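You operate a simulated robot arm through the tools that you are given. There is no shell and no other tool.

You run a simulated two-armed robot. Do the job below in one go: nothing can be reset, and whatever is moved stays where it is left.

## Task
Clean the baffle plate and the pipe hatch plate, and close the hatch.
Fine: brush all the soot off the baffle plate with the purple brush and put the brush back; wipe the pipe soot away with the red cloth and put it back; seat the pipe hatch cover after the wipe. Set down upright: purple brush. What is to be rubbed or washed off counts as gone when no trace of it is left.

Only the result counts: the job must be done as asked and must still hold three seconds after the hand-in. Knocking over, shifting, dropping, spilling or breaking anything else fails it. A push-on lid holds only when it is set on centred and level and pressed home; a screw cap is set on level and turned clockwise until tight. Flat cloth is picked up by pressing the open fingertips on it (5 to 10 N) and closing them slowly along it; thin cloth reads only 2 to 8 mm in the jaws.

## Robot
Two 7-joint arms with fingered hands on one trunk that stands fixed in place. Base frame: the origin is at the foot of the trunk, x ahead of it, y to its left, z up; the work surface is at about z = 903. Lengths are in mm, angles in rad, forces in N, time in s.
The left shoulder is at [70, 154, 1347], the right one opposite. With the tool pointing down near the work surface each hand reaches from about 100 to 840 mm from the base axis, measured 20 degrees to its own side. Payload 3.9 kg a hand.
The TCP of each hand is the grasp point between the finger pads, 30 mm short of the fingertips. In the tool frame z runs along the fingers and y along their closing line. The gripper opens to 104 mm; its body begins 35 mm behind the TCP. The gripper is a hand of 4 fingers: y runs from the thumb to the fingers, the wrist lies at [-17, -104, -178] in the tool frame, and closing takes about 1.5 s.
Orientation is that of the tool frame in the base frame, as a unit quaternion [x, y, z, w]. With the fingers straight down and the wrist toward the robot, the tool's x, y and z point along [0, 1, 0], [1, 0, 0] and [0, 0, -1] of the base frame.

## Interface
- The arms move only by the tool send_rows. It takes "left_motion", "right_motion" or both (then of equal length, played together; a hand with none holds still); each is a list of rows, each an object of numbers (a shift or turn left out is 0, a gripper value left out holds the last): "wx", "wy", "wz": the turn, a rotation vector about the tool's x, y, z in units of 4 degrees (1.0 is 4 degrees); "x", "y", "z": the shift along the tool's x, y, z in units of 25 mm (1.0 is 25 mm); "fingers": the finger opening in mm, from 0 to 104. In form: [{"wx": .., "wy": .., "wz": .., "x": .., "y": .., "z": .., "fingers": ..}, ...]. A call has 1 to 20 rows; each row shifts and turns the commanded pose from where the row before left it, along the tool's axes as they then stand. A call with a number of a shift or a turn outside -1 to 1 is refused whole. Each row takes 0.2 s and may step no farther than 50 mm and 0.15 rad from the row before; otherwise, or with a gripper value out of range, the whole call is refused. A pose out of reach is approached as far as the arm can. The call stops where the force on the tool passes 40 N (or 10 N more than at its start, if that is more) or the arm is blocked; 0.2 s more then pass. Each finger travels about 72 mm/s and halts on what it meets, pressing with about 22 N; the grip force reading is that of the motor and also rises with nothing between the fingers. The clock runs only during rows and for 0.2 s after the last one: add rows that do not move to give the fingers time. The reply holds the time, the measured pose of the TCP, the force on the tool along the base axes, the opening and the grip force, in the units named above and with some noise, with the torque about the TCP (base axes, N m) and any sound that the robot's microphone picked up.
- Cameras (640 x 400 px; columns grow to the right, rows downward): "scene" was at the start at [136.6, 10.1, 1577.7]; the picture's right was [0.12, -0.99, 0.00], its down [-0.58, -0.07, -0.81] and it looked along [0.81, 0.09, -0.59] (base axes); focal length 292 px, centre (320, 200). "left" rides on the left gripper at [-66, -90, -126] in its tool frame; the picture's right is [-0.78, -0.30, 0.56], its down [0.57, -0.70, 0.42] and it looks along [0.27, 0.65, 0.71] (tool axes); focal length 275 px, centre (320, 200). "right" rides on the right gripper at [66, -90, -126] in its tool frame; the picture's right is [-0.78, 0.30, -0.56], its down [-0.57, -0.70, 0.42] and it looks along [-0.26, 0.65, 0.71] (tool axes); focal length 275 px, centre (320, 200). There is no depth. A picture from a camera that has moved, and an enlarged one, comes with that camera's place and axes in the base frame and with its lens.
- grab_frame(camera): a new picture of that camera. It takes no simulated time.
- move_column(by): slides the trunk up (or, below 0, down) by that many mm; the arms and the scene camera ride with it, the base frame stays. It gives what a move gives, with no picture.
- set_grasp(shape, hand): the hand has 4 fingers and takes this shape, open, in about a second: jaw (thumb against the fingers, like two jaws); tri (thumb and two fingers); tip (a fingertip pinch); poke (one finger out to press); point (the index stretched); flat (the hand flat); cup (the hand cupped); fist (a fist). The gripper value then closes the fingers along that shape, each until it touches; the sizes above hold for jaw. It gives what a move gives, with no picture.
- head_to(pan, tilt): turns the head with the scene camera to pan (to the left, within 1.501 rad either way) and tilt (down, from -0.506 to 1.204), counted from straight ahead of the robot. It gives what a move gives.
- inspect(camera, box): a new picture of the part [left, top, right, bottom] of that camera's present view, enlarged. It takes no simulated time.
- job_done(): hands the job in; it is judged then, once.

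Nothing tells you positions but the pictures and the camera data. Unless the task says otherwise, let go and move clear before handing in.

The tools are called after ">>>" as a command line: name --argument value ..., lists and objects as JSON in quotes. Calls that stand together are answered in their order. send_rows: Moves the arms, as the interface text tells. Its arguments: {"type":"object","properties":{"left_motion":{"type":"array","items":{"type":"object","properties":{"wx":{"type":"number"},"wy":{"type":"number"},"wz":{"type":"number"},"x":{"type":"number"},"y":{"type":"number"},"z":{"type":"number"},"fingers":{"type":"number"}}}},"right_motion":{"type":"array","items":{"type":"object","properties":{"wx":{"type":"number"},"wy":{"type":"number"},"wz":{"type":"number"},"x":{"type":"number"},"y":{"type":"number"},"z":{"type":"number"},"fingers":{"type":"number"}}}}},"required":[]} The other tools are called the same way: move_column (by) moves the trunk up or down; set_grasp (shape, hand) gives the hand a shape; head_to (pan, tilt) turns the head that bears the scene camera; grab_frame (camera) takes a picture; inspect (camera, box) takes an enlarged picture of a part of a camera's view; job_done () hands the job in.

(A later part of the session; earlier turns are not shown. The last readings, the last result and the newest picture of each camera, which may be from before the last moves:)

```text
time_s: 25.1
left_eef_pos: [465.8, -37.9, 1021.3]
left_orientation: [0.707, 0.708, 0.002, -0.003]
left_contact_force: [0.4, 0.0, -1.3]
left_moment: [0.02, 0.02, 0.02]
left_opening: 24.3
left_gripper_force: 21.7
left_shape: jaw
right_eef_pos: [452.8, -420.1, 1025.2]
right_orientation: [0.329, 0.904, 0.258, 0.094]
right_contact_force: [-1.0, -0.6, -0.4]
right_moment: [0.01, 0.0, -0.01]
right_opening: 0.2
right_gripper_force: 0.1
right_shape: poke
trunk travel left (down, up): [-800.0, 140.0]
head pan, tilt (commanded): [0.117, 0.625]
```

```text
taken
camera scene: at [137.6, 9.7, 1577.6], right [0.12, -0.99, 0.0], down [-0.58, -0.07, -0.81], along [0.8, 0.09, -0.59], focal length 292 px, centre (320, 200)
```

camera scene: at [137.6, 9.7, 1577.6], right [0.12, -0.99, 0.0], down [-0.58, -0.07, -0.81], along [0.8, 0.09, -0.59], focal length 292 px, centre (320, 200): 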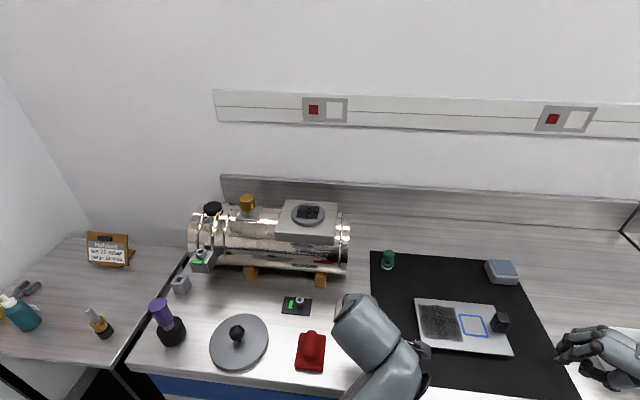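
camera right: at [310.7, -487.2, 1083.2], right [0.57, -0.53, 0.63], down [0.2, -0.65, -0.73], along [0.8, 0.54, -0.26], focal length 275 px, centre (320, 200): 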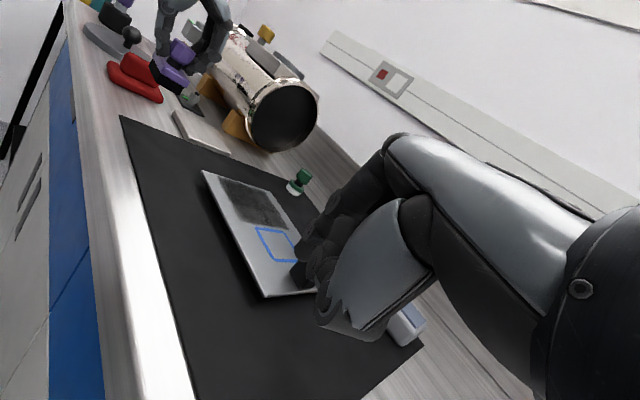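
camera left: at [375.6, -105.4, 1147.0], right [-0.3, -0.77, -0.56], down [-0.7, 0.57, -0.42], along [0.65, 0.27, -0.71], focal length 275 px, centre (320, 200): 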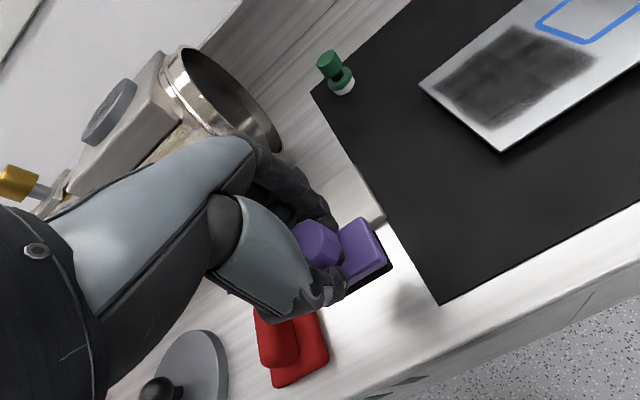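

The right hand has swung round well. A zoom on its fingers from the scene camera shows which one is extended.

>>> inspect --camera "scene" --box '[540, 310, 640, 400]'

>>> inspect --camera "right" --box '[190, 150, 440, 350]'

>>> inspect --camera "right" --box '[60, 0, 320, 160]'

```text
4.44 times, centred on (590, 355) of scene
camera zoom: at [137.6, 9.7, 1577.6], right [0.12, -0.99, 0.0], down [-0.58, -0.07, -0.81], along [0.8, 0.09, -0.59], focal length 1296 px, centre (-880, -489)
```

zoom: 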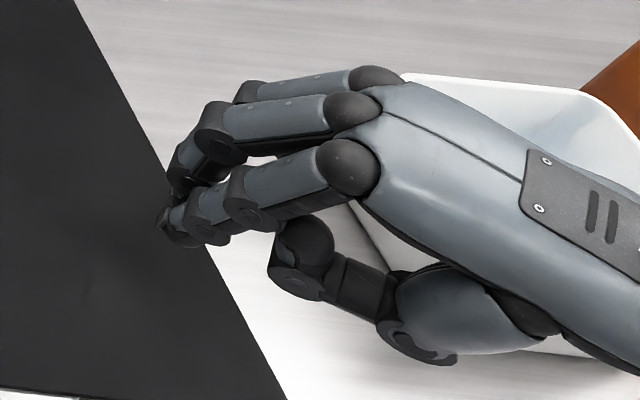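

```text
2.00 times, centred on (315, 250) of right
camera zoom: at [310.7, -487.2, 1083.2], right [0.57, -0.53, 0.63], down [0.2, -0.65, -0.73], along [0.8, 0.54, -0.26], focal length 551 px, centre (330, 100)
```

zoom: 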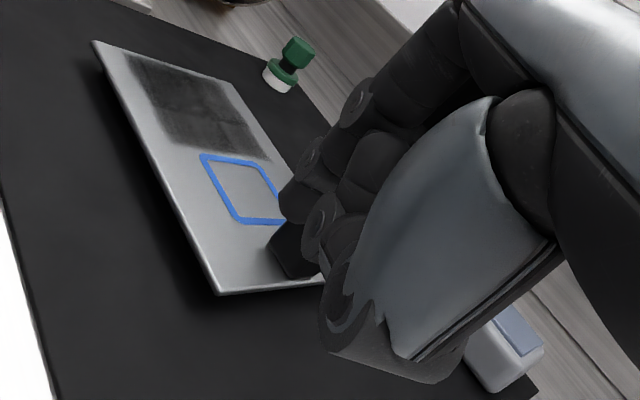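

```text
2.46 times, centred on (190, 80) of right
camera zoom: at [310.7, -487.2, 1083.2], right [0.57, -0.53, 0.63], down [0.2, -0.65, -0.73], along [0.8, 0.54, -0.26], focal length 678 px, centre (640, 495)
```

zoom: 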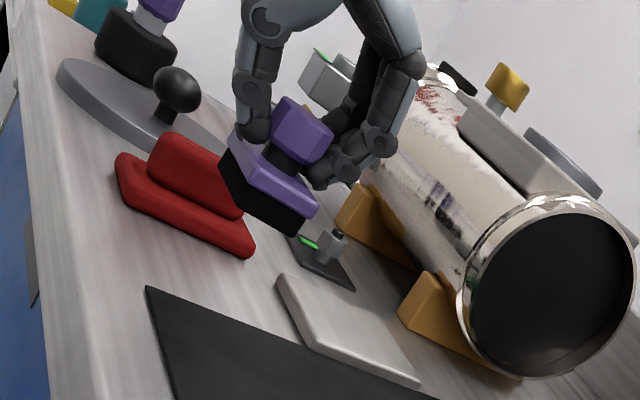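

The index fingertip is where the nominal tip should be, and the brush hangs square in the left hand. Moving the right fingertip over the blue square, still about 75 mm above it.

>>> send_rows --right_motion '[{"x": -0.136, "y": 0.762, "z": 0.474}, {"x": -0.136, "y": 0.762, "z": 0.474}, {"x": -0.136, "y": 0.762, "z": 0.474}, {"x": -0.136, "y": 0.762, "z": 0.474}, {"x": -0.136, "y": 0.762, "z": 0.474}, {"x": -0.136, "y": 0.762, "z": 0.474}]'

>>> inspect --camera "scene" --box '[400, 260, 560, 380]'

>>> grab_frame --camera "right"

>>> grab_frame --camera "left"

```text
time_s: 26.5
left_eef_pos: [466.0, -37.3, 1021.1]
left_orientation: [0.706, 0.708, 0.002, -0.003]
left_contact_force: [1.1, 0.7, -2.2]
left_moment: [0.03, 0.02, 0.04]
left_opening: 24.4
left_gripper_force: 22.0
left_shape: jaw
right_eef_pos: [556.4, -328.4, 1027.0]
right_orientation: [0.328, 0.904, 0.259, 0.094]
right_contact_force: [-0.4, 0.6, 0.1]
right_moment: [0.0, -0.01, -0.03]
right_opening: 0.3
right_gripper_force: 0.1
right_shape: poke
trunk travel left (down, up): [-800.0, 140.0]
head pan, tilt (commanded): [0.117, 0.625]
```

```text
3.33 times, centred on (480, 320) of scene
camera zoom: at [137.8, 10.5, 1577.6], right [0.12, -0.99, 0.0], down [-0.58, -0.07, -0.81], along [0.8, 0.09, -0.59], focal length 972 px, centre (-213, -200)
```

zoom: 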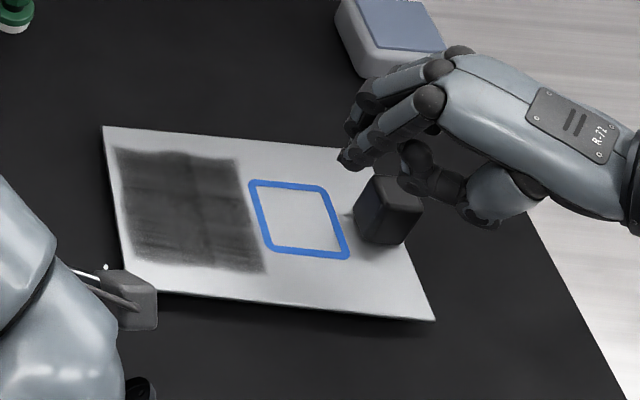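

```text
taken
camera right: at [413.4, -395.4, 1084.8], right [0.57, -0.53, 0.63], down [0.2, -0.65, -0.73], along [0.8, 0.54, -0.26], focal length 275 px, centre (320, 200)
```

right: 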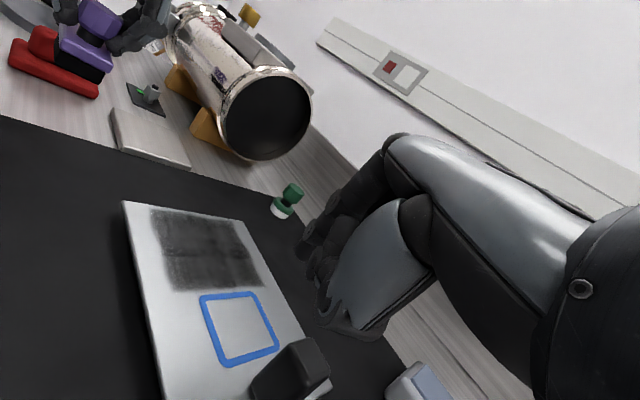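

```text
taken
camera left: at [376.4, -104.8, 1146.8], right [-0.3, -0.77, -0.56], down [-0.7, 0.57, -0.42], along [0.65, 0.27, -0.71], focal length 275 px, centre (320, 200)
```

left: 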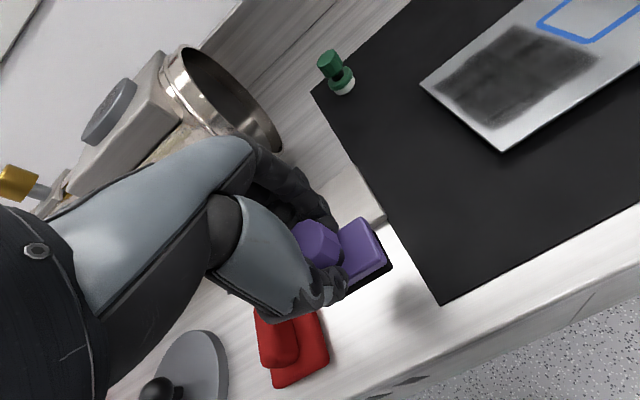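

The black block on the plate is taller than thought (top near z = 964) and too close to the curled fingers for comfort. I'll draw the right hand back as an observer, bring the brush over the soot, and first test gently whether the plate bears the brush without yielding.

>>> send_rows --right_motion '[{"x": 0.136, "y": -0.762, "z": -0.474}, {"x": 0.136, "y": -0.762, "z": -0.474}, {"x": 0.136, "y": -0.762, "z": -0.474}, {"x": 0.136, "y": -0.762, "z": -0.474}, {"x": 0.136, "y": -0.762, "z": -0.474}, {"x": 0.136, "y": -0.762, "z": -0.474}]'

>>> send_rows --left_motion '[{"x": -0.867, "y": 0.458, "z": -0.044}, {"x": -0.867, "y": 0.458, "z": -0.044}, {"x": -0.867, "y": 0.458, "z": -0.044}, {"x": -0.867, "y": 0.458, "z": -0.044}, {"x": -0.867, "y": 0.458, "z": -0.044}, {"x": -0.867, "y": 0.458, "z": -0.044}, {"x": -0.867, "y": 0.458, "z": -0.044}, {"x": -0.867, "y": 0.458, "z": -0.044}, {"x": -0.867, "y": 0.458, "z": -0.044}]'

>>> grab_frame --camera "right"

>>> inspect --camera "scene" --box '[380, 240, 560, 380]'

```text
time_s: 27.9
left_eef_pos: [464.9, -37.4, 1021.6]
left_orientation: [0.706, 0.708, 0.003, -0.003]
left_contact_force: [-0.7, 0.0, -0.6]
left_moment: [0.0, 0.0, -0.02]
left_opening: 24.3
left_gripper_force: 22.0
left_shape: jaw
right_eef_pos: [452.5, -422.6, 1027.0]
right_orientation: [0.328, 0.904, 0.258, 0.095]
right_contact_force: [0.2, 0.5, 0.1]
right_moment: [-0.01, -0.02, 0.0]
right_opening: 0.0
right_gripper_force: 0.0
right_shape: poke
trunk travel left (down, up): [-800.0, 140.0]
head pan, tilt (commanded): [0.117, 0.625]
```

```text
time_s: 28.7
left_eef_pos: [499.6, -25.6, 972.9]
left_orientation: [0.693, 0.715, 0.057, -0.065]
left_contact_force: [0.9, 0.1, -2.0]
left_moment: [0.01, -0.04, 0.03]
left_opening: 24.2
left_gripper_force: 21.7
left_shape: jaw
right_eef_pos: [451.9, -422.7, 1025.9]
right_orientation: [0.328, 0.904, 0.259, 0.094]
right_contact_force: [-0.3, 1.0, 0.0]
right_moment: [-0.01, 0.0, -0.02]
right_opening: 0.2
right_gripper_force: 0.0
right_shape: poke
trunk travel left (down, up): [-800.0, 140.0]
head pan, tilt (commanded): [0.117, 0.625]
stopped in row 3 (left hand): the arm was blocked; the commanded pose is now the measured one
```

```text
taken
camera right: at [309.7, -488.0, 1084.1], right [0.57, -0.53, 0.63], down [0.2, -0.65, -0.73], along [0.8, 0.54, -0.26], focal length 275 px, centre (320, 200)
```

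right: 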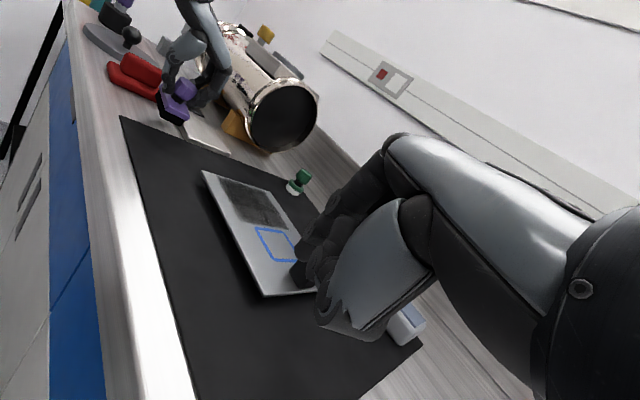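

```text
2.86 times, centred on (470, 310) of scene
camera zoom: at [137.7, 9.9, 1577.6], right [0.12, -0.99, 0.0], down [-0.58, -0.07, -0.81], along [0.8, 0.09, -0.59], focal length 833 px, centre (-109, -114)
```

zoom: 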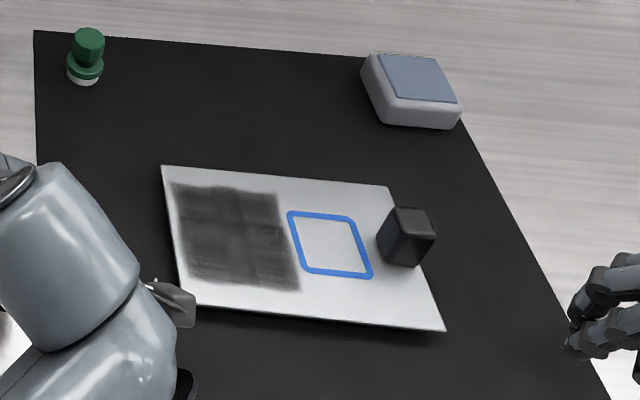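

The left arm got blocked reaching across the body and dipped, but nothing was touched (force shows only the brush's weight). I'll return it to where it was, straight up and level, and rethink which hand brushes.

>>> send_rows --left_motion '[{"x": 0.06, "z": -0.4}, {"x": 0.06, "z": -0.4}, {"x": -0.03, "y": -0.357, "z": -0.4}, {"x": -0.03, "y": -0.357, "z": -0.4}, {"x": -0.03, "y": -0.357, "z": -0.4}, {"x": -0.03, "y": -0.357}, {"wy": -0.625, "wz": 0.11}, {"wy": -0.625, "wz": 0.11}, {"wy": -0.625, "wz": 0.11}, {"wy": -0.625, "wz": 0.11}, {}]'

>>> grab_frame --camera "left"

>>> inspect --camera "right" --box '[60, 0, 320, 160]'

>>> grab_frame --camera "scene"

```text
time_s: 31.3
left_eef_pos: [467.3, -7.5, 1005.0]
left_orientation: [0.706, 0.707, 0.03, -0.031]
left_contact_force: [-0.8, 0.0, -1.1]
left_moment: [0.01, 0.04, 0.01]
left_opening: 24.2
left_gripper_force: 21.9
left_shape: jaw
right_eef_pos: [451.7, -421.3, 1026.8]
right_orientation: [0.328, 0.904, 0.259, 0.094]
right_contact_force: [-0.3, 0.2, -0.5]
right_moment: [0.02, -0.01, 0.0]
right_opening: 0.0
right_gripper_force: 0.1
right_shape: poke
trunk travel left (down, up): [-800.0, 140.0]
head pan, tilt (commanded): [0.117, 0.625]
stopped in row 11 (left hand): the arm was blocked; the commanded pose is now the measured one
```

```text
taken
camera left: at [377.6, -83.0, 1124.7], right [-0.3, -0.73, -0.62], down [-0.7, 0.61, -0.37], along [0.65, 0.33, -0.69], focal length 275 px, centre (320, 200)
```

left: 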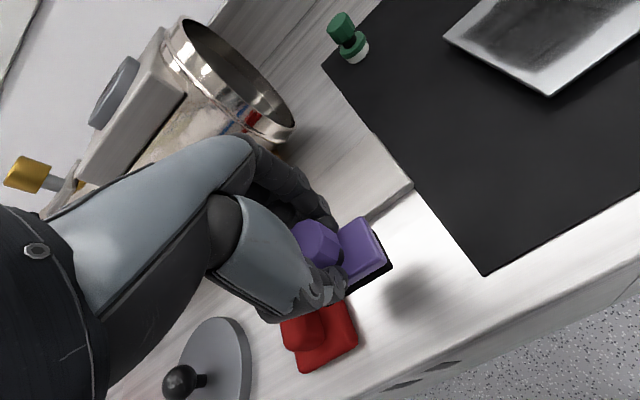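

```text
2.46 times, centred on (190, 80) of right
camera zoom: at [309.0, -488.1, 1084.2], right [0.57, -0.53, 0.63], down [0.2, -0.65, -0.73], along [0.8, 0.54, -0.26], focal length 678 px, centre (640, 495)
```

zoom: 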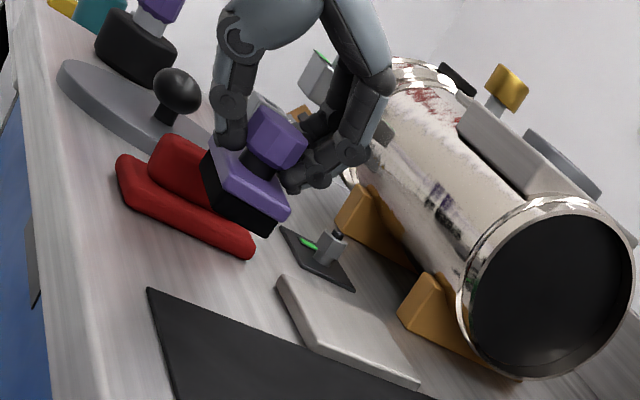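

```text
taken
camera scene: at [136.7, 9.7, 1577.7], right [0.12, -0.99, 0.0], down [-0.58, -0.07, -0.81], along [0.81, 0.09, -0.59], focal length 292 px, centre (320, 200)
```

scene: 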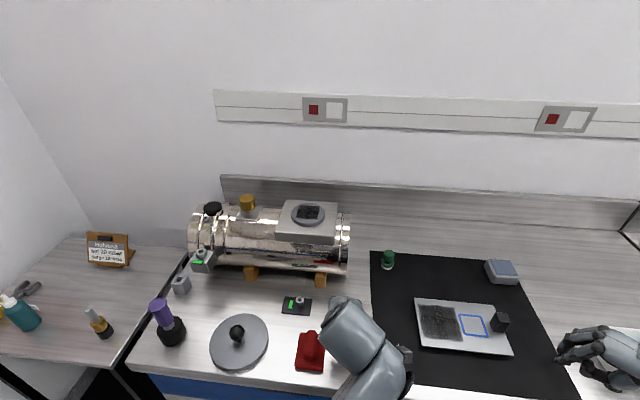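

The left arm is near a joint limit there, though the brush is still gripped well. I'll take it up and back to the left, where it moved freely before, and level it.

>>> send_rows --left_motion '[{"x": 0.21, "y": -0.14, "z": -0.94}, {"x": 0.21, "y": -0.14, "z": -0.94}, {"x": 0.21, "y": -0.14, "z": -0.94}, {"x": 0.21, "y": -0.14, "z": -0.94}, {"x": 0.21, "y": -0.14, "z": -0.94}, {"wy": -0.62}, {"wy": -0.62}, {}]'

>>> grab_frame --camera "left"

```text
time_s: 32.5
left_eef_pos: [448.8, 51.5, 1085.2]
left_orientation: [0.699, 0.706, 0.078, -0.089]
left_contact_force: [-0.4, 0.8, -1.2]
left_moment: [-0.01, -0.01, 0.03]
left_opening: 24.2
left_gripper_force: 21.8
left_shape: jaw
right_eef_pos: [452.1, -420.5, 1027.3]
right_orientation: [0.328, 0.903, 0.259, 0.094]
right_contact_force: [0.4, -0.7, 0.0]
right_moment: [-0.04, -0.02, -0.01]
right_opening: 0.1
right_gripper_force: 0.0
right_shape: poke
trunk travel left (down, up): [-800.0, 140.0]
head pan, tilt (commanded): [0.117, 0.625]
stopped in row 6 (left hand): the arm was blocked; the commanded pose is now the measured one
```

```text
taken
camera left: at [362.3, -45.3, 1192.7], right [-0.3, -0.63, -0.72], down [-0.71, 0.65, -0.27], along [0.63, 0.43, -0.64], focal length 275 px, centre (320, 200)
```

left: 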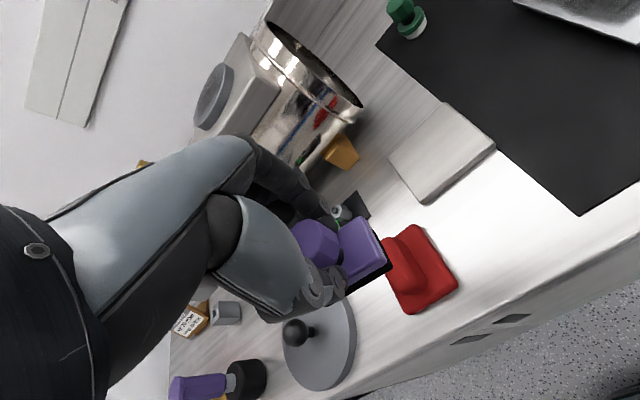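

A wrist joint seems stuck at its limit, so the hand rolls as the arm moves. Let me look at the arm's posture with the head camera before moving on.

>>> head_to --pan 0.6 --tilt 1.0

>>> grab_frame --camera "scene"

```text
time_s: 33.4
left_eef_pos: [449.6, 49.4, 1085.7]
left_orientation: [0.699, 0.706, 0.078, -0.089]
left_contact_force: [-0.6, 0.6, -1.4]
left_moment: [0.0, 0.0, 0.0]
left_opening: 24.3
left_gripper_force: 21.7
left_shape: jaw
right_eef_pos: [451.9, -421.9, 1026.2]
right_orientation: [0.327, 0.904, 0.259, 0.094]
right_contact_force: [0.3, -0.1, -0.5]
right_moment: [0.02, -0.05, -0.04]
right_opening: 0.0
right_gripper_force: 0.1
right_shape: poke
trunk travel left (down, up): [-800.0, 140.0]
head pan, tilt (commanded): [0.6, 1.0]
```

```text
taken
camera scene: at [107.2, 38.8, 1547.9], right [0.56, -0.83, 0.0], down [-0.69, -0.47, -0.54], along [0.45, 0.31, -0.84], focal length 292 px, centre (320, 200)
```

scene: 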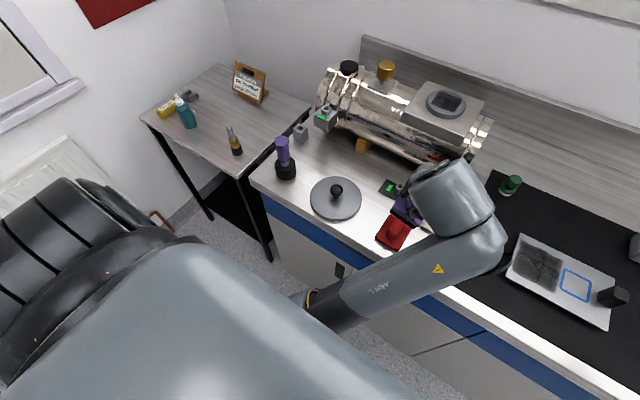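

The elbow is flared out and the forearm points to the right, so keeping the hand pointing straight ahead over-bends the wrist. I'll turn the left hand clockwise (towards the forearm's direction) to free the joint.

>>> send_rows --left_motion '[{"wz": 0.9}, {"wz": 0.9}, {"wz": 0.9}, {"wz": 0.9}, {"wz": 0.9}]'

```text
time_s: 34.6
left_eef_pos: [448.9, 48.9, 1084.8]
left_orientation: [0.801, 0.587, 0.063, -0.099]
left_contact_force: [-0.8, 0.3, -1.0]
left_moment: [-0.01, -0.03, -0.01]
left_opening: 24.2
left_gripper_force: 21.9
left_shape: jaw
right_eef_pos: [451.4, -420.7, 1026.1]
right_orientation: [0.327, 0.904, 0.26, 0.094]
right_contact_force: [0.6, -0.2, -0.5]
right_moment: [0.05, 0.01, 0.02]
right_opening: 0.0
right_gripper_force: 0.0
right_shape: poke
trunk travel left (down, up): [-800.0, 140.0]
head pan, tilt (commanded): [0.6, 1.0]
```

Turning freed the wrist. Now I level the hand.

>>> send_rows --left_motion '[{"wx": -0.305, "wy": -0.785}, {"wx": -0.305, "wy": -0.785}, {"wx": -0.305, "wy": -0.785}, {"wx": -0.305, "wy": -0.785}, {}]'

>>> grab_frame --camera "scene"

```text
time_s: 35.8
left_eef_pos: [450.4, 49.9, 1085.1]
left_orientation: [0.806, 0.592, -0.001, -0.001]
left_contact_force: [-0.6, -0.4, -0.8]
left_moment: [-0.04, 0.02, 0.01]
left_opening: 24.4
left_gripper_force: 21.5
left_shape: jaw
right_eef_pos: [452.2, -420.5, 1026.3]
right_orientation: [0.328, 0.904, 0.259, 0.094]
right_contact_force: [-0.8, -0.4, -0.5]
right_moment: [0.01, 0.05, -0.02]
right_opening: 0.0
right_gripper_force: 0.0
right_shape: poke
trunk travel left (down, up): [-800.0, 140.0]
head pan, tilt (commanded): [0.6, 1.0]
```

```text
taken
camera scene: at [107.3, 38.9, 1547.9], right [0.57, -0.82, 0.0], down [-0.69, -0.48, -0.54], along [0.45, 0.31, -0.84], focal length 292 px, centre (320, 200)
```

scene: 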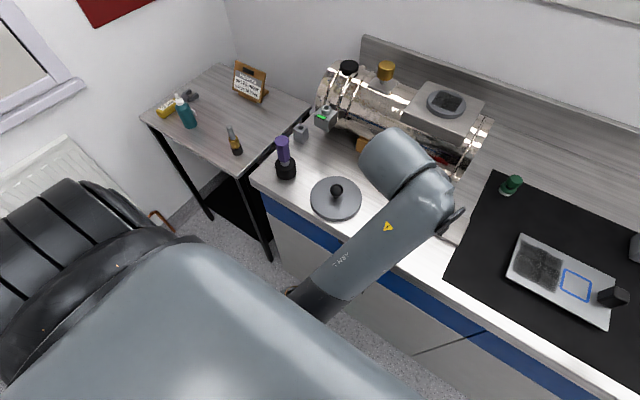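

The left hand is level again, turned by about -17°. I'll turn it further to about -50°, the natural direction for reaching across, and then carry the brush towards the soot in small checked steps.

>>> send_rows --left_motion '[{"wz": 0.9}, {"wz": 0.9}, {"wz": 0.9}, {"wz": 0.9}, {"wz": 0.9}, {"wz": 0.9}, {"wz": 0.9}, {"wz": 0.9}, {"wz": 0.9}]'

```text
time_s: 37.8
left_eef_pos: [450.7, 48.7, 1085.0]
left_orientation: [0.939, 0.343, -0.001, -0.001]
left_contact_force: [-0.6, -0.8, -1.1]
left_moment: [0.01, 0.0, -0.01]
left_opening: 24.3
left_gripper_force: 22.3
left_shape: jaw
right_eef_pos: [452.3, -421.1, 1026.9]
right_orientation: [0.328, 0.903, 0.259, 0.094]
right_contact_force: [0.6, 0.3, 0.2]
right_moment: [-0.01, 0.01, -0.01]
right_opening: 0.0
right_gripper_force: 0.0
right_shape: poke
trunk travel left (down, up): [-800.0, 140.0]
head pan, tilt (commanded): [0.6, 1.0]
```

Turned to about -50° without trouble. Now moving across in two halves, checking the pose each time.

>>> send_rows --left_motion '[{"x": -0.278, "y": 0.893, "z": 0.138}, {"x": -0.278, "y": 0.893, "z": 0.138}, {"x": -0.278, "y": 0.893, "z": 0.138}, {"x": -0.278, "y": 0.893, "z": 0.138}, {"x": -0.278, "y": 0.893, "z": 0.138}, {"x": -0.278, "y": 0.893, "z": 0.138}]'

```text
time_s: 39.2
left_eef_pos: [504.4, -79.9, 1065.3]
left_orientation: [0.939, 0.343, -0.001, 0.0]
left_contact_force: [-0.5, 0.1, -1.1]
left_moment: [0.02, -0.02, -0.01]
left_opening: 24.1
left_gripper_force: 21.7
left_shape: jaw
right_eef_pos: [452.3, -421.0, 1026.0]
right_orientation: [0.329, 0.903, 0.259, 0.094]
right_contact_force: [0.1, -0.2, -0.4]
right_moment: [0.0, -0.04, 0.0]
right_opening: 0.0
right_gripper_force: 0.1
right_shape: poke
trunk travel left (down, up): [-800.0, 140.0]
head pan, tilt (commanded): [0.6, 1.0]
```

>>> send_rows --left_motion '[{"x": -0.278, "y": 0.893, "z": 0.138}, {"x": -0.278, "y": 0.893, "z": 0.138}, {"x": -0.278, "y": 0.893, "z": 0.138}, {"x": -0.278, "y": 0.893, "z": 0.138}, {"x": -0.278, "y": 0.893, "z": 0.138}, {"x": -0.278, "y": 0.893, "z": 0.138}, {"x": -0.278, "y": 0.893, "z": 0.138}]'

>>> head_to --pan -0.35 --tilt 0.85

>>> grab_frame --camera "scene"

>>> grab_frame --camera "right"

>>> grab_frame --camera "left"

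```text
time_s: 40.8
left_eef_pos: [568.4, -231.8, 1036.1]
left_orientation: [0.939, 0.345, 0.0, -0.003]
left_contact_force: [0.7, -0.6, -1.1]
left_moment: [0.03, -0.04, -0.02]
left_opening: 24.0
left_gripper_force: 22.6
left_shape: jaw
right_eef_pos: [452.1, -422.6, 1026.1]
right_orientation: [0.329, 0.903, 0.259, 0.094]
right_contact_force: [0.3, 0.8, -0.6]
right_moment: [0.0, 0.02, -0.04]
right_opening: 0.0
right_gripper_force: 0.1
right_shape: poke
trunk travel left (down, up): [-800.0, 140.0]
head pan, tilt (commanded): [0.6, 1.0]
```

```text
time_s: 42.0
left_eef_pos: [566.7, -231.8, 1037.9]
left_orientation: [0.939, 0.344, 0.0, 0.0]
left_contact_force: [-0.8, 0.2, -1.6]
left_moment: [0.03, -0.01, 0.03]
left_opening: 24.2
left_gripper_force: 21.9
left_shape: jaw
right_eef_pos: [452.0, -422.0, 1026.4]
right_orientation: [0.329, 0.903, 0.26, 0.094]
right_contact_force: [-0.2, -0.4, -0.8]
right_moment: [0.0, 0.05, -0.01]
right_opening: 0.1
right_gripper_force: 0.1
right_shape: poke
trunk travel left (down, up): [-800.0, 140.0]
head pan, tilt (commanded): [-0.351, 0.85]
```

```text
taken
camera scene: at [123.4, -27.6, 1558.9], right [-0.34, -0.94, 0.0], down [-0.71, 0.26, -0.66], along [0.62, -0.23, -0.75], focal length 292 px, centre (320, 200)
```

scene: 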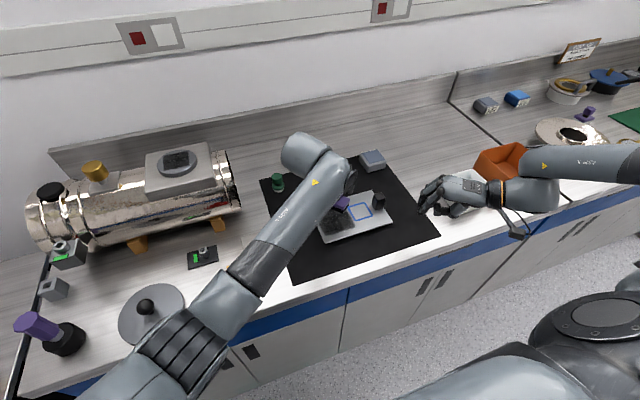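

```text
taken
camera right: at [309.2, -488.4, 1084.0], right [0.57, -0.53, 0.63], down [0.2, -0.65, -0.73], along [0.8, 0.54, -0.26], focal length 275 px, centre (320, 200)
```

right: 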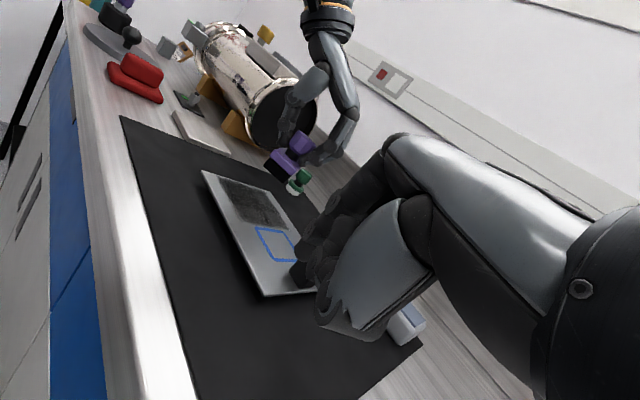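

```text
taken
camera left: at [458.0, -205.7, 1164.2], right [-0.78, -0.27, -0.56], down [-0.02, 0.91, -0.42], along [0.62, -0.32, -0.71], focal length 275 px, centre (320, 200)
```

left: 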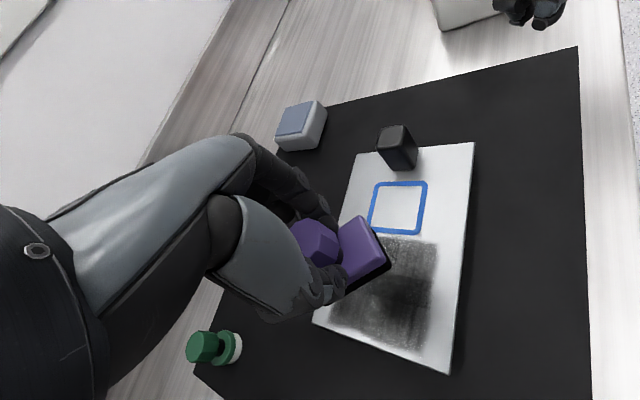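

The brush is now above the soot. There is more equipment on the right that I had not seen, including another small purple object, so I'll zoom in on it before going on.

>>> inspect --camera "scene" --box '[440, 40, 640, 200]'

>>> head_to --pan -0.9 --tilt 0.75

>>> grab_frame --camera "scene"

>>> inspect --camera "left" --box '[300, 110, 500, 390]'

```text
2.50 times, centred on (540, 120) of scene
camera zoom: at [123.4, -27.6, 1558.9], right [-0.34, -0.94, 0.0], down [-0.71, 0.26, -0.66], along [0.62, -0.23, -0.75], focal length 729 px, centre (-230, 400)
```

zoom: 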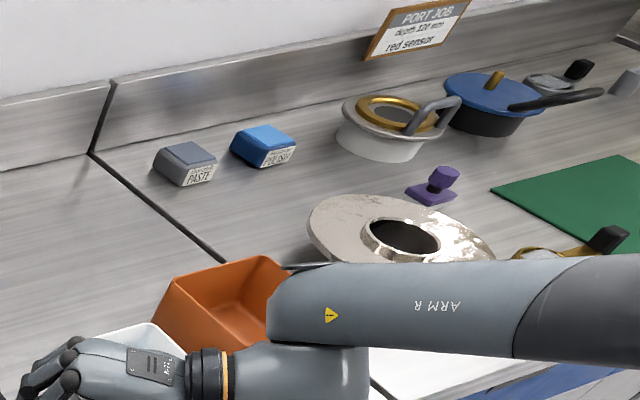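

```text
time_s: 43.0
left_eef_pos: [566.4, -230.8, 1037.2]
left_orientation: [0.939, 0.344, -0.001, -0.001]
left_contact_force: [-0.1, -0.3, -0.4]
left_moment: [-0.04, 0.0, 0.0]
left_opening: 24.2
left_gripper_force: 22.2
left_shape: jaw
right_eef_pos: [452.7, -422.2, 1027.0]
right_orientation: [0.328, 0.903, 0.259, 0.094]
right_contact_force: [0.0, -0.5, -0.8]
right_moment: [0.0, -0.02, 0.02]
right_opening: 0.0
right_gripper_force: 0.1
right_shape: poke
trunk travel left (down, up): [-800.0, 140.0]
head pan, tilt (commanded): [-0.901, 0.75]
```

```text
taken
camera scene: at [101.4, -65.5, 1567.0], right [-0.78, -0.62, 0.0], down [-0.42, 0.53, -0.73], along [0.45, -0.57, -0.68], focal length 292 px, centre (320, 200)
```

scene: 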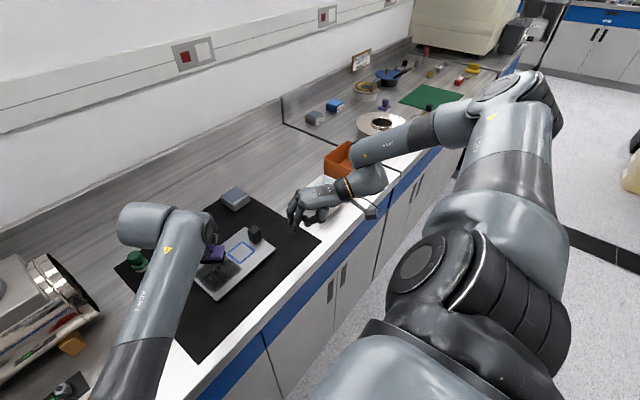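

```text
1.43 times, centred on (400, 250) of left
camera zoom: at [457.8, -205.5, 1164.0], right [-0.78, -0.27, -0.56], down [-0.02, 0.91, -0.42], along [0.62, -0.32, -0.71], focal length 393 px, centre (206, 129)
```

zoom: 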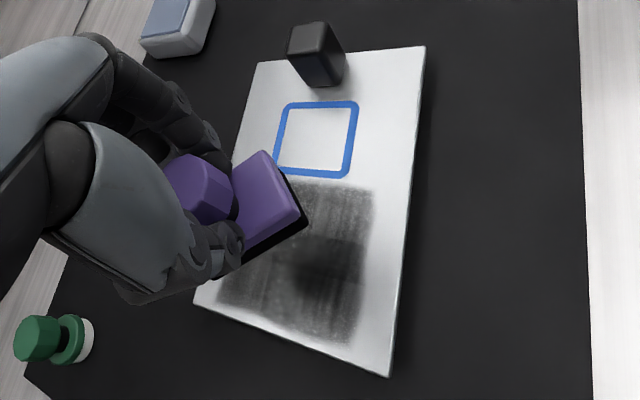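

That far item belongs to another station; the bristled purple block in my hand is the brush. Lowering it now until just above the plate.

>>> send_rows --left_motion '[{"z": 0.7}, {"z": 0.7}, {"z": 0.5}, {"z": 0.1}]'

>>> head_to --pan -0.35 --tilt 0.85

>>> inspect --camera "right" --box '[180, 90, 380, 310]'

>>> grab_frame --camera "left"

```text
time_s: 44.0
left_eef_pos: [576.6, -218.1, 989.2]
left_orientation: [0.936, 0.351, 0.008, -0.005]
left_contact_force: [0.2, -0.5, -1.1]
left_moment: [-0.02, 0.0, -0.02]
left_opening: 24.0
left_gripper_force: 21.6
left_shape: jaw
right_eef_pos: [452.7, -420.9, 1025.8]
right_orientation: [0.327, 0.904, 0.26, 0.094]
right_contact_force: [-0.6, -0.2, 1.0]
right_moment: [0.01, 0.03, -0.02]
right_opening: 0.0
right_gripper_force: 0.1
right_shape: poke
trunk travel left (down, up): [-800.0, 140.0]
head pan, tilt (commanded): [-0.901, 0.75]
```

```text
time_s: 45.0
left_eef_pos: [576.9, -218.1, 986.5]
left_orientation: [0.936, 0.351, 0.008, -0.008]
left_contact_force: [-0.1, -0.3, -1.6]
left_moment: [0.01, 0.04, 0.02]
left_opening: 23.7
left_gripper_force: 21.9
left_shape: jaw
right_eef_pos: [452.5, -423.1, 1027.0]
right_orientation: [0.328, 0.903, 0.26, 0.094]
right_contact_force: [0.2, 0.0, 0.6]
right_moment: [-0.01, -0.02, 0.0]
right_opening: 0.0
right_gripper_force: 0.0
right_shape: poke
trunk travel left (down, up): [-800.0, 140.0]
head pan, tilt (commanded): [-0.351, 0.85]
```

```text
1.82 times, centred on (280, 200) of right
camera zoom: at [309.0, -488.3, 1084.1], right [0.57, -0.53, 0.63], down [0.2, -0.65, -0.73], along [0.8, 0.54, -0.26], focal length 500 px, centre (393, 200)
```

zoom: 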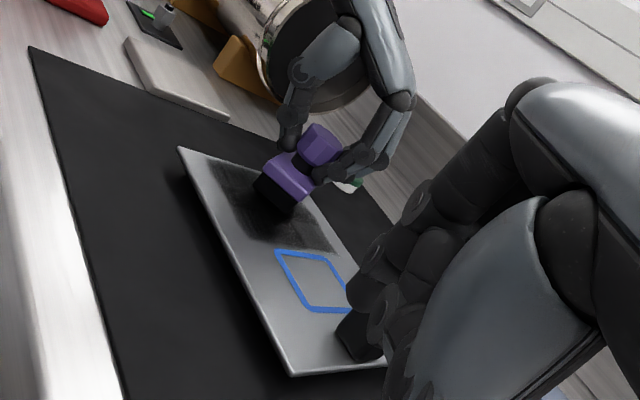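

```text
taken
camera left: at [467.0, -196.4, 1111.6], right [-0.77, -0.27, -0.57], down [-0.02, 0.91, -0.41], along [0.63, -0.3, -0.71], focal length 275 px, centre (320, 200)
```

left: 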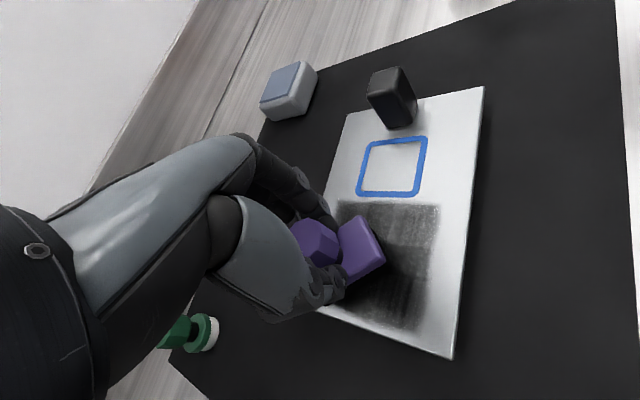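

While lowering, the left arm drifted sideways again, near a joint limit, so brushing is a job for the right arm. I'll lift the brush, carry it back to its own spot with the left hand, set it down there and take it over with the right hand.

>>> send_rows --left_motion '[{"z": -1}, {"z": -1}, {"z": -0.5}, {"x": 0.278, "y": -0.893}, {"x": 0.278, "y": -0.893}, {"x": 0.278, "y": -0.893}, {"x": 0.278, "y": -0.893}, {"x": 0.278, "y": -0.893}, {"x": 0.278, "y": -0.893}, {"x": 0.278, "y": -0.893}]'

```text
time_s: 47.2
left_eef_pos: [503.1, -79.0, 1051.3]
left_orientation: [0.939, 0.343, 0.0, -0.001]
left_contact_force: [0.2, 0.0, -0.7]
left_moment: [-0.01, -0.02, -0.03]
left_opening: 24.4
left_gripper_force: 22.3
left_shape: jaw
right_eef_pos: [452.8, -418.9, 1027.2]
right_orientation: [0.328, 0.903, 0.259, 0.095]
right_contact_force: [-0.9, 0.5, 1.0]
right_moment: [-0.02, 0.02, -0.01]
right_opening: 0.1
right_gripper_force: 0.1
right_shape: poke
trunk travel left (down, up): [-800.0, 140.0]
head pan, tilt (commanded): [-0.351, 0.85]
```

>>> send_rows --left_motion '[{"x": -0.071, "y": -0.722}, {"x": -0.071, "y": -0.722}, {"x": -0.071, "y": -0.722}, {"wz": -0.9}, {"wz": -0.9}, {"wz": -0.9}, {"wz": -0.9}, {"wz": -0.9}, {"wz": -0.9}, {"wz": -0.9}, {"wz": -0.9}, {"wz": -0.9}]'

>>> grab_frame --camera "scene"

```text
time_s: 49.8
left_eef_pos: [463.7, -42.7, 1051.5]
left_orientation: [0.805, 0.593, 0.001, -0.001]
left_contact_force: [0.7, 0.0, -1.1]
left_moment: [0.01, -0.01, 0.02]
left_opening: 24.1
left_gripper_force: 22.4
left_shape: jaw
right_eef_pos: [451.7, -421.2, 1025.4]
right_orientation: [0.328, 0.904, 0.259, 0.094]
right_contact_force: [-0.8, -0.3, 0.5]
right_moment: [-0.02, 0.02, 0.01]
right_opening: 0.1
right_gripper_force: 0.0
right_shape: poke
trunk travel left (down, up): [-800.0, 140.0]
head pan, tilt (commanded): [-0.351, 0.85]
```

```text
taken
camera scene: at [123.0, -27.7, 1559.0], right [-0.34, -0.94, 0.0], down [-0.71, 0.26, -0.66], along [0.62, -0.23, -0.75], focal length 292 px, centre (320, 200)
```

scene: 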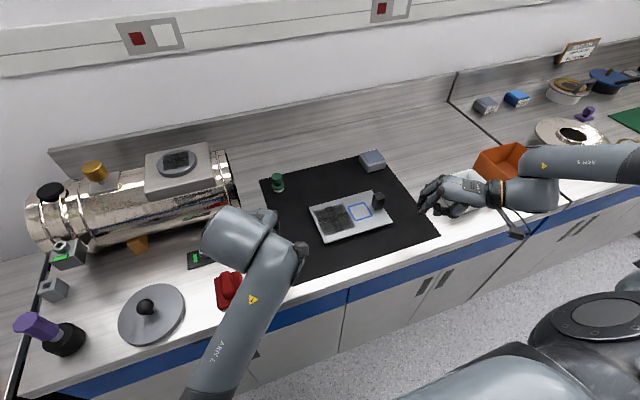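

Level and steady over the brush's own spot, turned only -17°. Descending to just above the table.

>>> send_rows --left_motion '[{"z": 0.9}, {"z": 0.9}, {"z": 0.9}, {"z": 0.6}, {"z": 0.1}]'

>>> grab_frame --camera "left"

```text
time_s: 51.0
left_eef_pos: [464.5, -40.9, 966.3]
left_orientation: [0.806, 0.592, 0.0, -0.001]
left_contact_force: [-0.5, 0.4, -0.9]
left_moment: [-0.03, 0.01, 0.0]
left_opening: 24.3
left_gripper_force: 22.1
left_shape: jaw
right_eef_pos: [452.6, -421.4, 1026.3]
right_orientation: [0.328, 0.904, 0.259, 0.094]
right_contact_force: [-0.2, 0.9, -0.6]
right_moment: [-0.01, 0.01, 0.04]
right_opening: 0.0
right_gripper_force: 0.1
right_shape: poke
trunk travel left (down, up): [-800.0, 140.0]
head pan, tilt (commanded): [-0.351, 0.85]
```

```text
taken
camera left: at [358.2, -77.8, 1093.1], right [-0.52, -0.65, -0.56], down [-0.5, 0.76, -0.42], along [0.7, 0.06, -0.71], focal length 275 px, centre (320, 200)
```

left: 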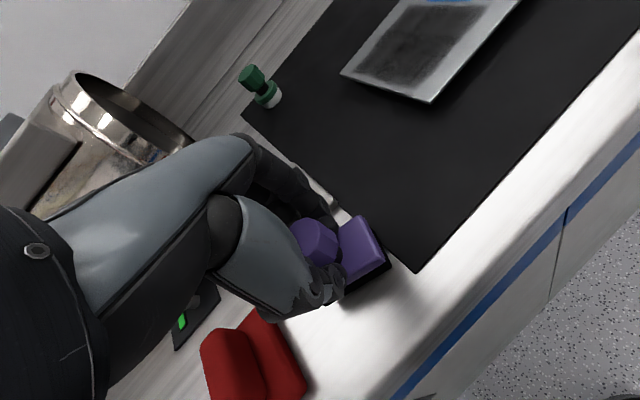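

Steady at 5 mm above the table. The mat's edge is close on the right, so I'll turn the brush back to its original heading before setting it down.

>>> send_rows --left_motion '[{"wz": -0.7}, {"wz": -0.7}, {"wz": -0.7}, {"wz": -0.7}, {"wz": -0.7}, {"wz": -0.7}]'

```text
time_s: 52.4
left_eef_pos: [464.7, -41.8, 966.0]
left_orientation: [0.711, 0.703, 0.0, -0.001]
left_contact_force: [-0.4, 0.4, -1.1]
left_moment: [0.0, 0.01, 0.0]
left_opening: 24.1
left_gripper_force: 22.5
left_shape: jaw
right_eef_pos: [451.5, -421.0, 1027.1]
right_orientation: [0.328, 0.904, 0.258, 0.095]
right_contact_force: [-0.4, 0.3, -0.5]
right_moment: [-0.03, 0.01, -0.03]
right_opening: 0.0
right_gripper_force: 0.1
right_shape: poke
trunk travel left (down, up): [-800.0, 140.0]
head pan, tilt (commanded): [-0.351, 0.85]
```

Back to its original heading without drift. Setting it down gently.

>>> send_rows --left_motion '[{"x": 0.03, "z": 0.06}, {"z": 0.06}, {"z": 0.04}, {"z": 0.04}]'

```text
time_s: 53.4
left_eef_pos: [464.5, -41.2, 960.7]
left_orientation: [0.711, 0.703, 0.0, -0.002]
left_contact_force: [0.3, -0.5, -1.6]
left_moment: [0.01, 0.0, -0.04]
left_opening: 24.4
left_gripper_force: 22.1
left_shape: jaw
right_eef_pos: [452.0, -422.2, 1027.3]
right_orientation: [0.328, 0.903, 0.26, 0.094]
right_contact_force: [-0.1, -0.3, -0.2]
right_moment: [0.0, 0.01, 0.01]
right_opening: 0.1
right_gripper_force: 0.0
right_shape: poke
trunk travel left (down, up): [-800.0, 140.0]
head pan, tilt (commanded): [-0.351, 0.85]
```

>>> send_rows --left_motion '[{"z": 0.03}, {"z": 0.03}, {}]'

```text
time_s: 54.2
left_eef_pos: [466.7, -37.8, 959.7]
left_orientation: [0.711, 0.704, 0.004, -0.002]
left_contact_force: [0.7, 0.3, -1.5]
left_moment: [0.01, 0.0, 0.0]
left_opening: 24.5
left_gripper_force: 21.7
left_shape: jaw
right_eef_pos: [451.3, -421.4, 1026.8]
right_orientation: [0.328, 0.904, 0.259, 0.094]
right_contact_force: [-0.3, -0.2, 0.2]
right_moment: [0.03, -0.02, -0.02]
right_opening: 0.1
right_gripper_force: 0.1
right_shape: poke
trunk travel left (down, up): [-800.0, 140.0]
head pan, tilt (commanded): [-0.351, 0.85]
```

>>> inspect --camera "right" --box '[80, 20, 260, 150]'

>>> inspect --camera "left" --box '[260, 180, 460, 320]'

```text
3.08 times, centred on (170, 85) of right
camera zoom: at [309.0, -488.2, 1084.2], right [0.57, -0.53, 0.63], down [0.2, -0.65, -0.73], along [0.8, 0.54, -0.26], focal length 847 px, centre (782, 554)
```

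zoom: 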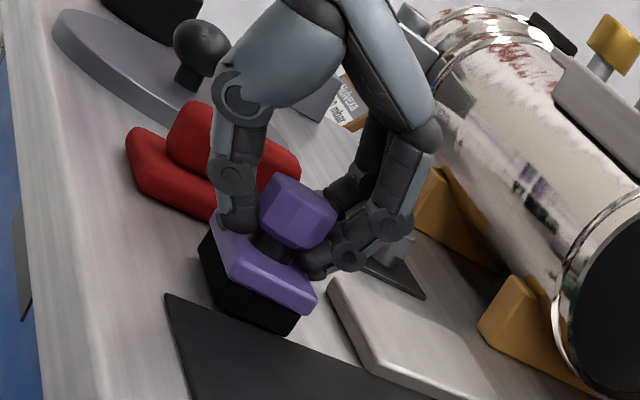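

```text
2.86 times, centred on (360, 250) of left
camera zoom: at [374.7, -104.8, 1084.1], right [-0.3, -0.77, -0.56], down [-0.69, 0.58, -0.42], along [0.65, 0.27, -0.71], focal length 786 px, centre (206, 57)
```

zoom: 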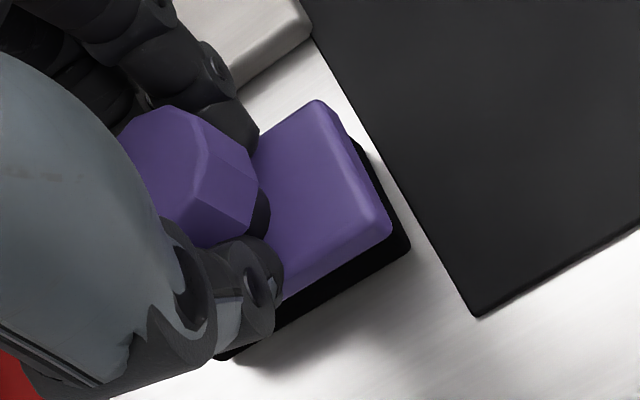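

The brush stands a hair above the bench. Lowering in 1 mm steps until the bench takes its weight.

>>> send_rows --left_motion '[{"z": 0.05}, {"z": 0.05}, {}]'

```text
time_s: 55.0
left_eef_pos: [465.5, -35.0, 957.4]
left_orientation: [0.712, 0.702, 0.01, -0.003]
left_contact_force: [1.4, -1.5, 12.7]
left_moment: [-0.18, -0.36, 0.03]
left_opening: 24.4
left_gripper_force: 22.3
left_shape: jaw
right_eef_pos: [450.2, -422.0, 1026.8]
right_orientation: [0.328, 0.903, 0.259, 0.095]
right_contact_force: [0.3, 0.0, -0.6]
right_moment: [-0.01, -0.04, 0.02]
right_opening: 0.0
right_gripper_force: 0.0
right_shape: poke
trunk travel left (down, up): [-800.0, 140.0]
head pan, tilt (commanded): [-0.351, 0.85]
```

The bench now carries the brush. Releasing and lifting away.

>>> send_rows --left_motion '[{"z": -0.06}, {"fingers": 60}, {"fingers": 90}, {"fingers": 104}, {"fingers": 104}, {"fingers": 104}, {"z": -0.5}, {"z": -1}, {"z": -1}, {"z": -1}, {"z": -1}, {"z": -1}]'

>>> grab_frame --camera "left"

>>> inspect --camera "right" --box '[80, 20, 260, 150]'

```text
time_s: 57.2
left_eef_pos: [458.1, 5.4, 1001.5]
left_orientation: [0.712, 0.697, 0.05, -0.062]
left_contact_force: [0.3, 0.3, -0.1]
left_moment: [-0.02, 0.02, -0.02]
left_opening: 103.7
left_gripper_force: 0.0
left_shape: jaw
right_eef_pos: [451.4, -421.6, 1026.1]
right_orientation: [0.328, 0.903, 0.259, 0.095]
right_contact_force: [-0.7, 0.7, 0.3]
right_moment: [-0.02, -0.01, -0.05]
right_opening: 0.0
right_gripper_force: 0.0
right_shape: poke
trunk travel left (down, up): [-800.0, 140.0]
head pan, tilt (commanded): [-0.351, 0.85]
stopped in row 11 (left hand): the arm was blocked; the commanded pose is now the measured one
```

```text
taken
camera left: at [369.4, -78.2, 1116.5], right [-0.32, -0.67, -0.67], down [-0.7, 0.64, -0.32], along [0.64, 0.36, -0.67], focal length 275 px, centre (320, 200)
```

left: 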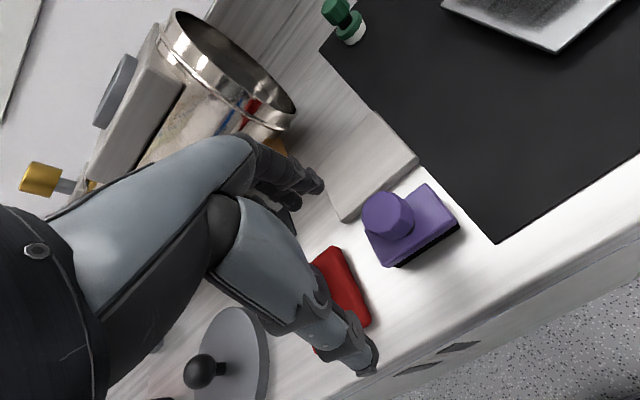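

```text
3.08 times, centred on (170, 85) of right
camera zoom: at [309.1, -488.1, 1084.2], right [0.57, -0.53, 0.63], down [0.2, -0.65, -0.73], along [0.8, 0.54, -0.26], focal length 847 px, centre (782, 554)
```

zoom: 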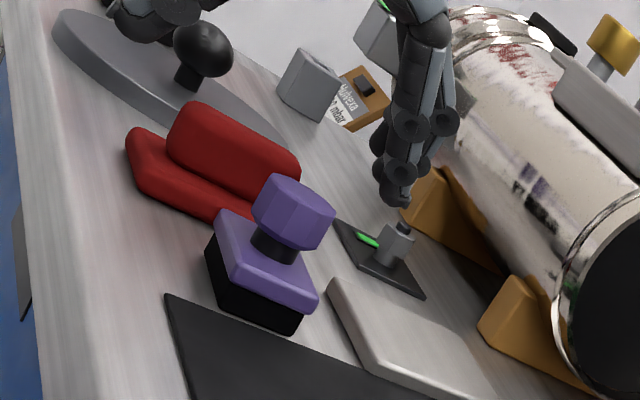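

The brush stands upright near its spot. The left wrist has run to its limit again on the way up, so I free it by turning clockwise, as before.

>>> send_rows --left_motion '[{"wz": 0.9}, {"wz": 0.9}, {"wz": 0.9}, {"wz": 0.9}, {"wz": 0.9}, {"wz": 0.9}]'

```text
time_s: 58.6
left_eef_pos: [458.9, 5.9, 1001.5]
left_orientation: [0.83, 0.552, 0.038, -0.07]
left_contact_force: [0.1, 0.3, 1.3]
left_moment: [0.02, 0.0, 0.0]
left_opening: 103.6
left_gripper_force: 0.0
left_shape: jaw
right_eef_pos: [452.0, -421.6, 1026.6]
right_orientation: [0.328, 0.904, 0.259, 0.093]
right_contact_force: [0.4, 0.7, 0.5]
right_moment: [0.02, 0.01, 0.01]
right_opening: 0.1
right_gripper_force: 0.0
right_shape: poke
trunk travel left (down, up): [-800.0, 140.0]
head pan, tilt (commanded): [-0.351, 0.85]
```

>>> send_rows --left_motion '[{"wx": -0.357, "wy": -0.673}, {"wx": -0.357, "wy": -0.673}, {"wx": -0.357, "wy": -0.673}, {"z": -0.8}, {"z": -0.8}, {"z": -0.8}, {"z": -0.8}, {"x": 0.9, "y": -0.377}, {"x": 0.9, "y": -0.377}, {"x": 0.9, "y": -0.377}, {"x": 0.9, "y": -0.377}, {"x": 0.9, "y": -0.377}, {"x": 0.9, "y": -0.377}, {"x": 0.9, "y": -0.377}, {"x": 0.9, "y": -0.377}]'

```text
time_s: 61.8
left_eef_pos: [459.1, 200.6, 1079.0]
left_orientation: [0.833, 0.553, -0.001, 0.002]
left_contact_force: [-0.3, -0.6, -0.2]
left_moment: [0.0, 0.01, 0.01]
left_opening: 103.5
left_gripper_force: 0.1
left_shape: jaw
right_eef_pos: [451.9, -420.7, 1026.6]
right_orientation: [0.328, 0.903, 0.259, 0.095]
right_contact_force: [-0.1, 0.1, 0.4]
right_moment: [0.0, 0.03, 0.0]
right_opening: 0.0
right_gripper_force: 0.2
right_shape: poke
trunk travel left (down, up): [-800.0, 140.0]
head pan, tilt (commanded): [-0.351, 0.85]
```

The left hand is parked clear and level. Now the right hand takes the jaw shape again, straightens up and turns towards the brush.

>>> set_grasp --shape "jaw" --hand "right"

>>> send_rows --right_motion '[{"wx": 0.889}, {"wx": 0.889}, {"wx": 0.889}, {"wx": 0.889}, {"wx": 0.889}, {"wx": 0.889}, {"wx": 0.889}, {"wx": 0.889}, {"wx": 0.889}, {"wz": 0.94}, {"wz": 0.94}, {"wz": 0.94}, {"wz": 0.94}, {"wz": 0.94}, {"wz": 0.94}, {"wz": 0.94}, {"wz": 0.94}]'

```text
time_s: 62.7
left_eef_pos: [456.8, 200.1, 1079.8]
left_orientation: [0.832, 0.554, 0.0, 0.001]
left_contact_force: [0.5, 0.9, -1.1]
left_moment: [-0.01, 0.0, -0.02]
left_opening: 103.9
left_gripper_force: 0.0
left_shape: jaw
right_eef_pos: [452.2, -421.5, 1027.4]
right_orientation: [0.328, 0.904, 0.259, 0.094]
right_contact_force: [0.8, -1.1, 0.5]
right_moment: [-0.03, -0.03, 0.02]
right_opening: 104.0
right_gripper_force: 0.1
right_shape: jaw
trunk travel left (down, up): [-800.0, 140.0]
head pan, tilt (commanded): [-0.351, 0.85]
```

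```text
time_s: 66.3
left_eef_pos: [457.7, 200.7, 1079.3]
left_orientation: [0.832, 0.554, 0.0, 0.001]
left_contact_force: [0.1, -0.9, 0.5]
left_moment: [-0.02, 0.02, -0.03]
left_opening: 103.7
left_gripper_force: 0.1
left_shape: jaw
right_eef_pos: [475.2, -414.5, 983.9]
right_orientation: [0.571, 0.82, 0.035, -0.003]
right_contact_force: [0.5, -0.5, 0.5]
right_moment: [0.06, 0.02, 0.01]
right_opening: 103.8
right_gripper_force: 0.0
right_shape: jaw
right hand out of reach, approached as far as the arm can: row 3, 4, 7, 8, 9
trunk travel left (down, up): [-800.0, 140.0]
head pan, tilt (commanded): [-0.351, 0.85]
```

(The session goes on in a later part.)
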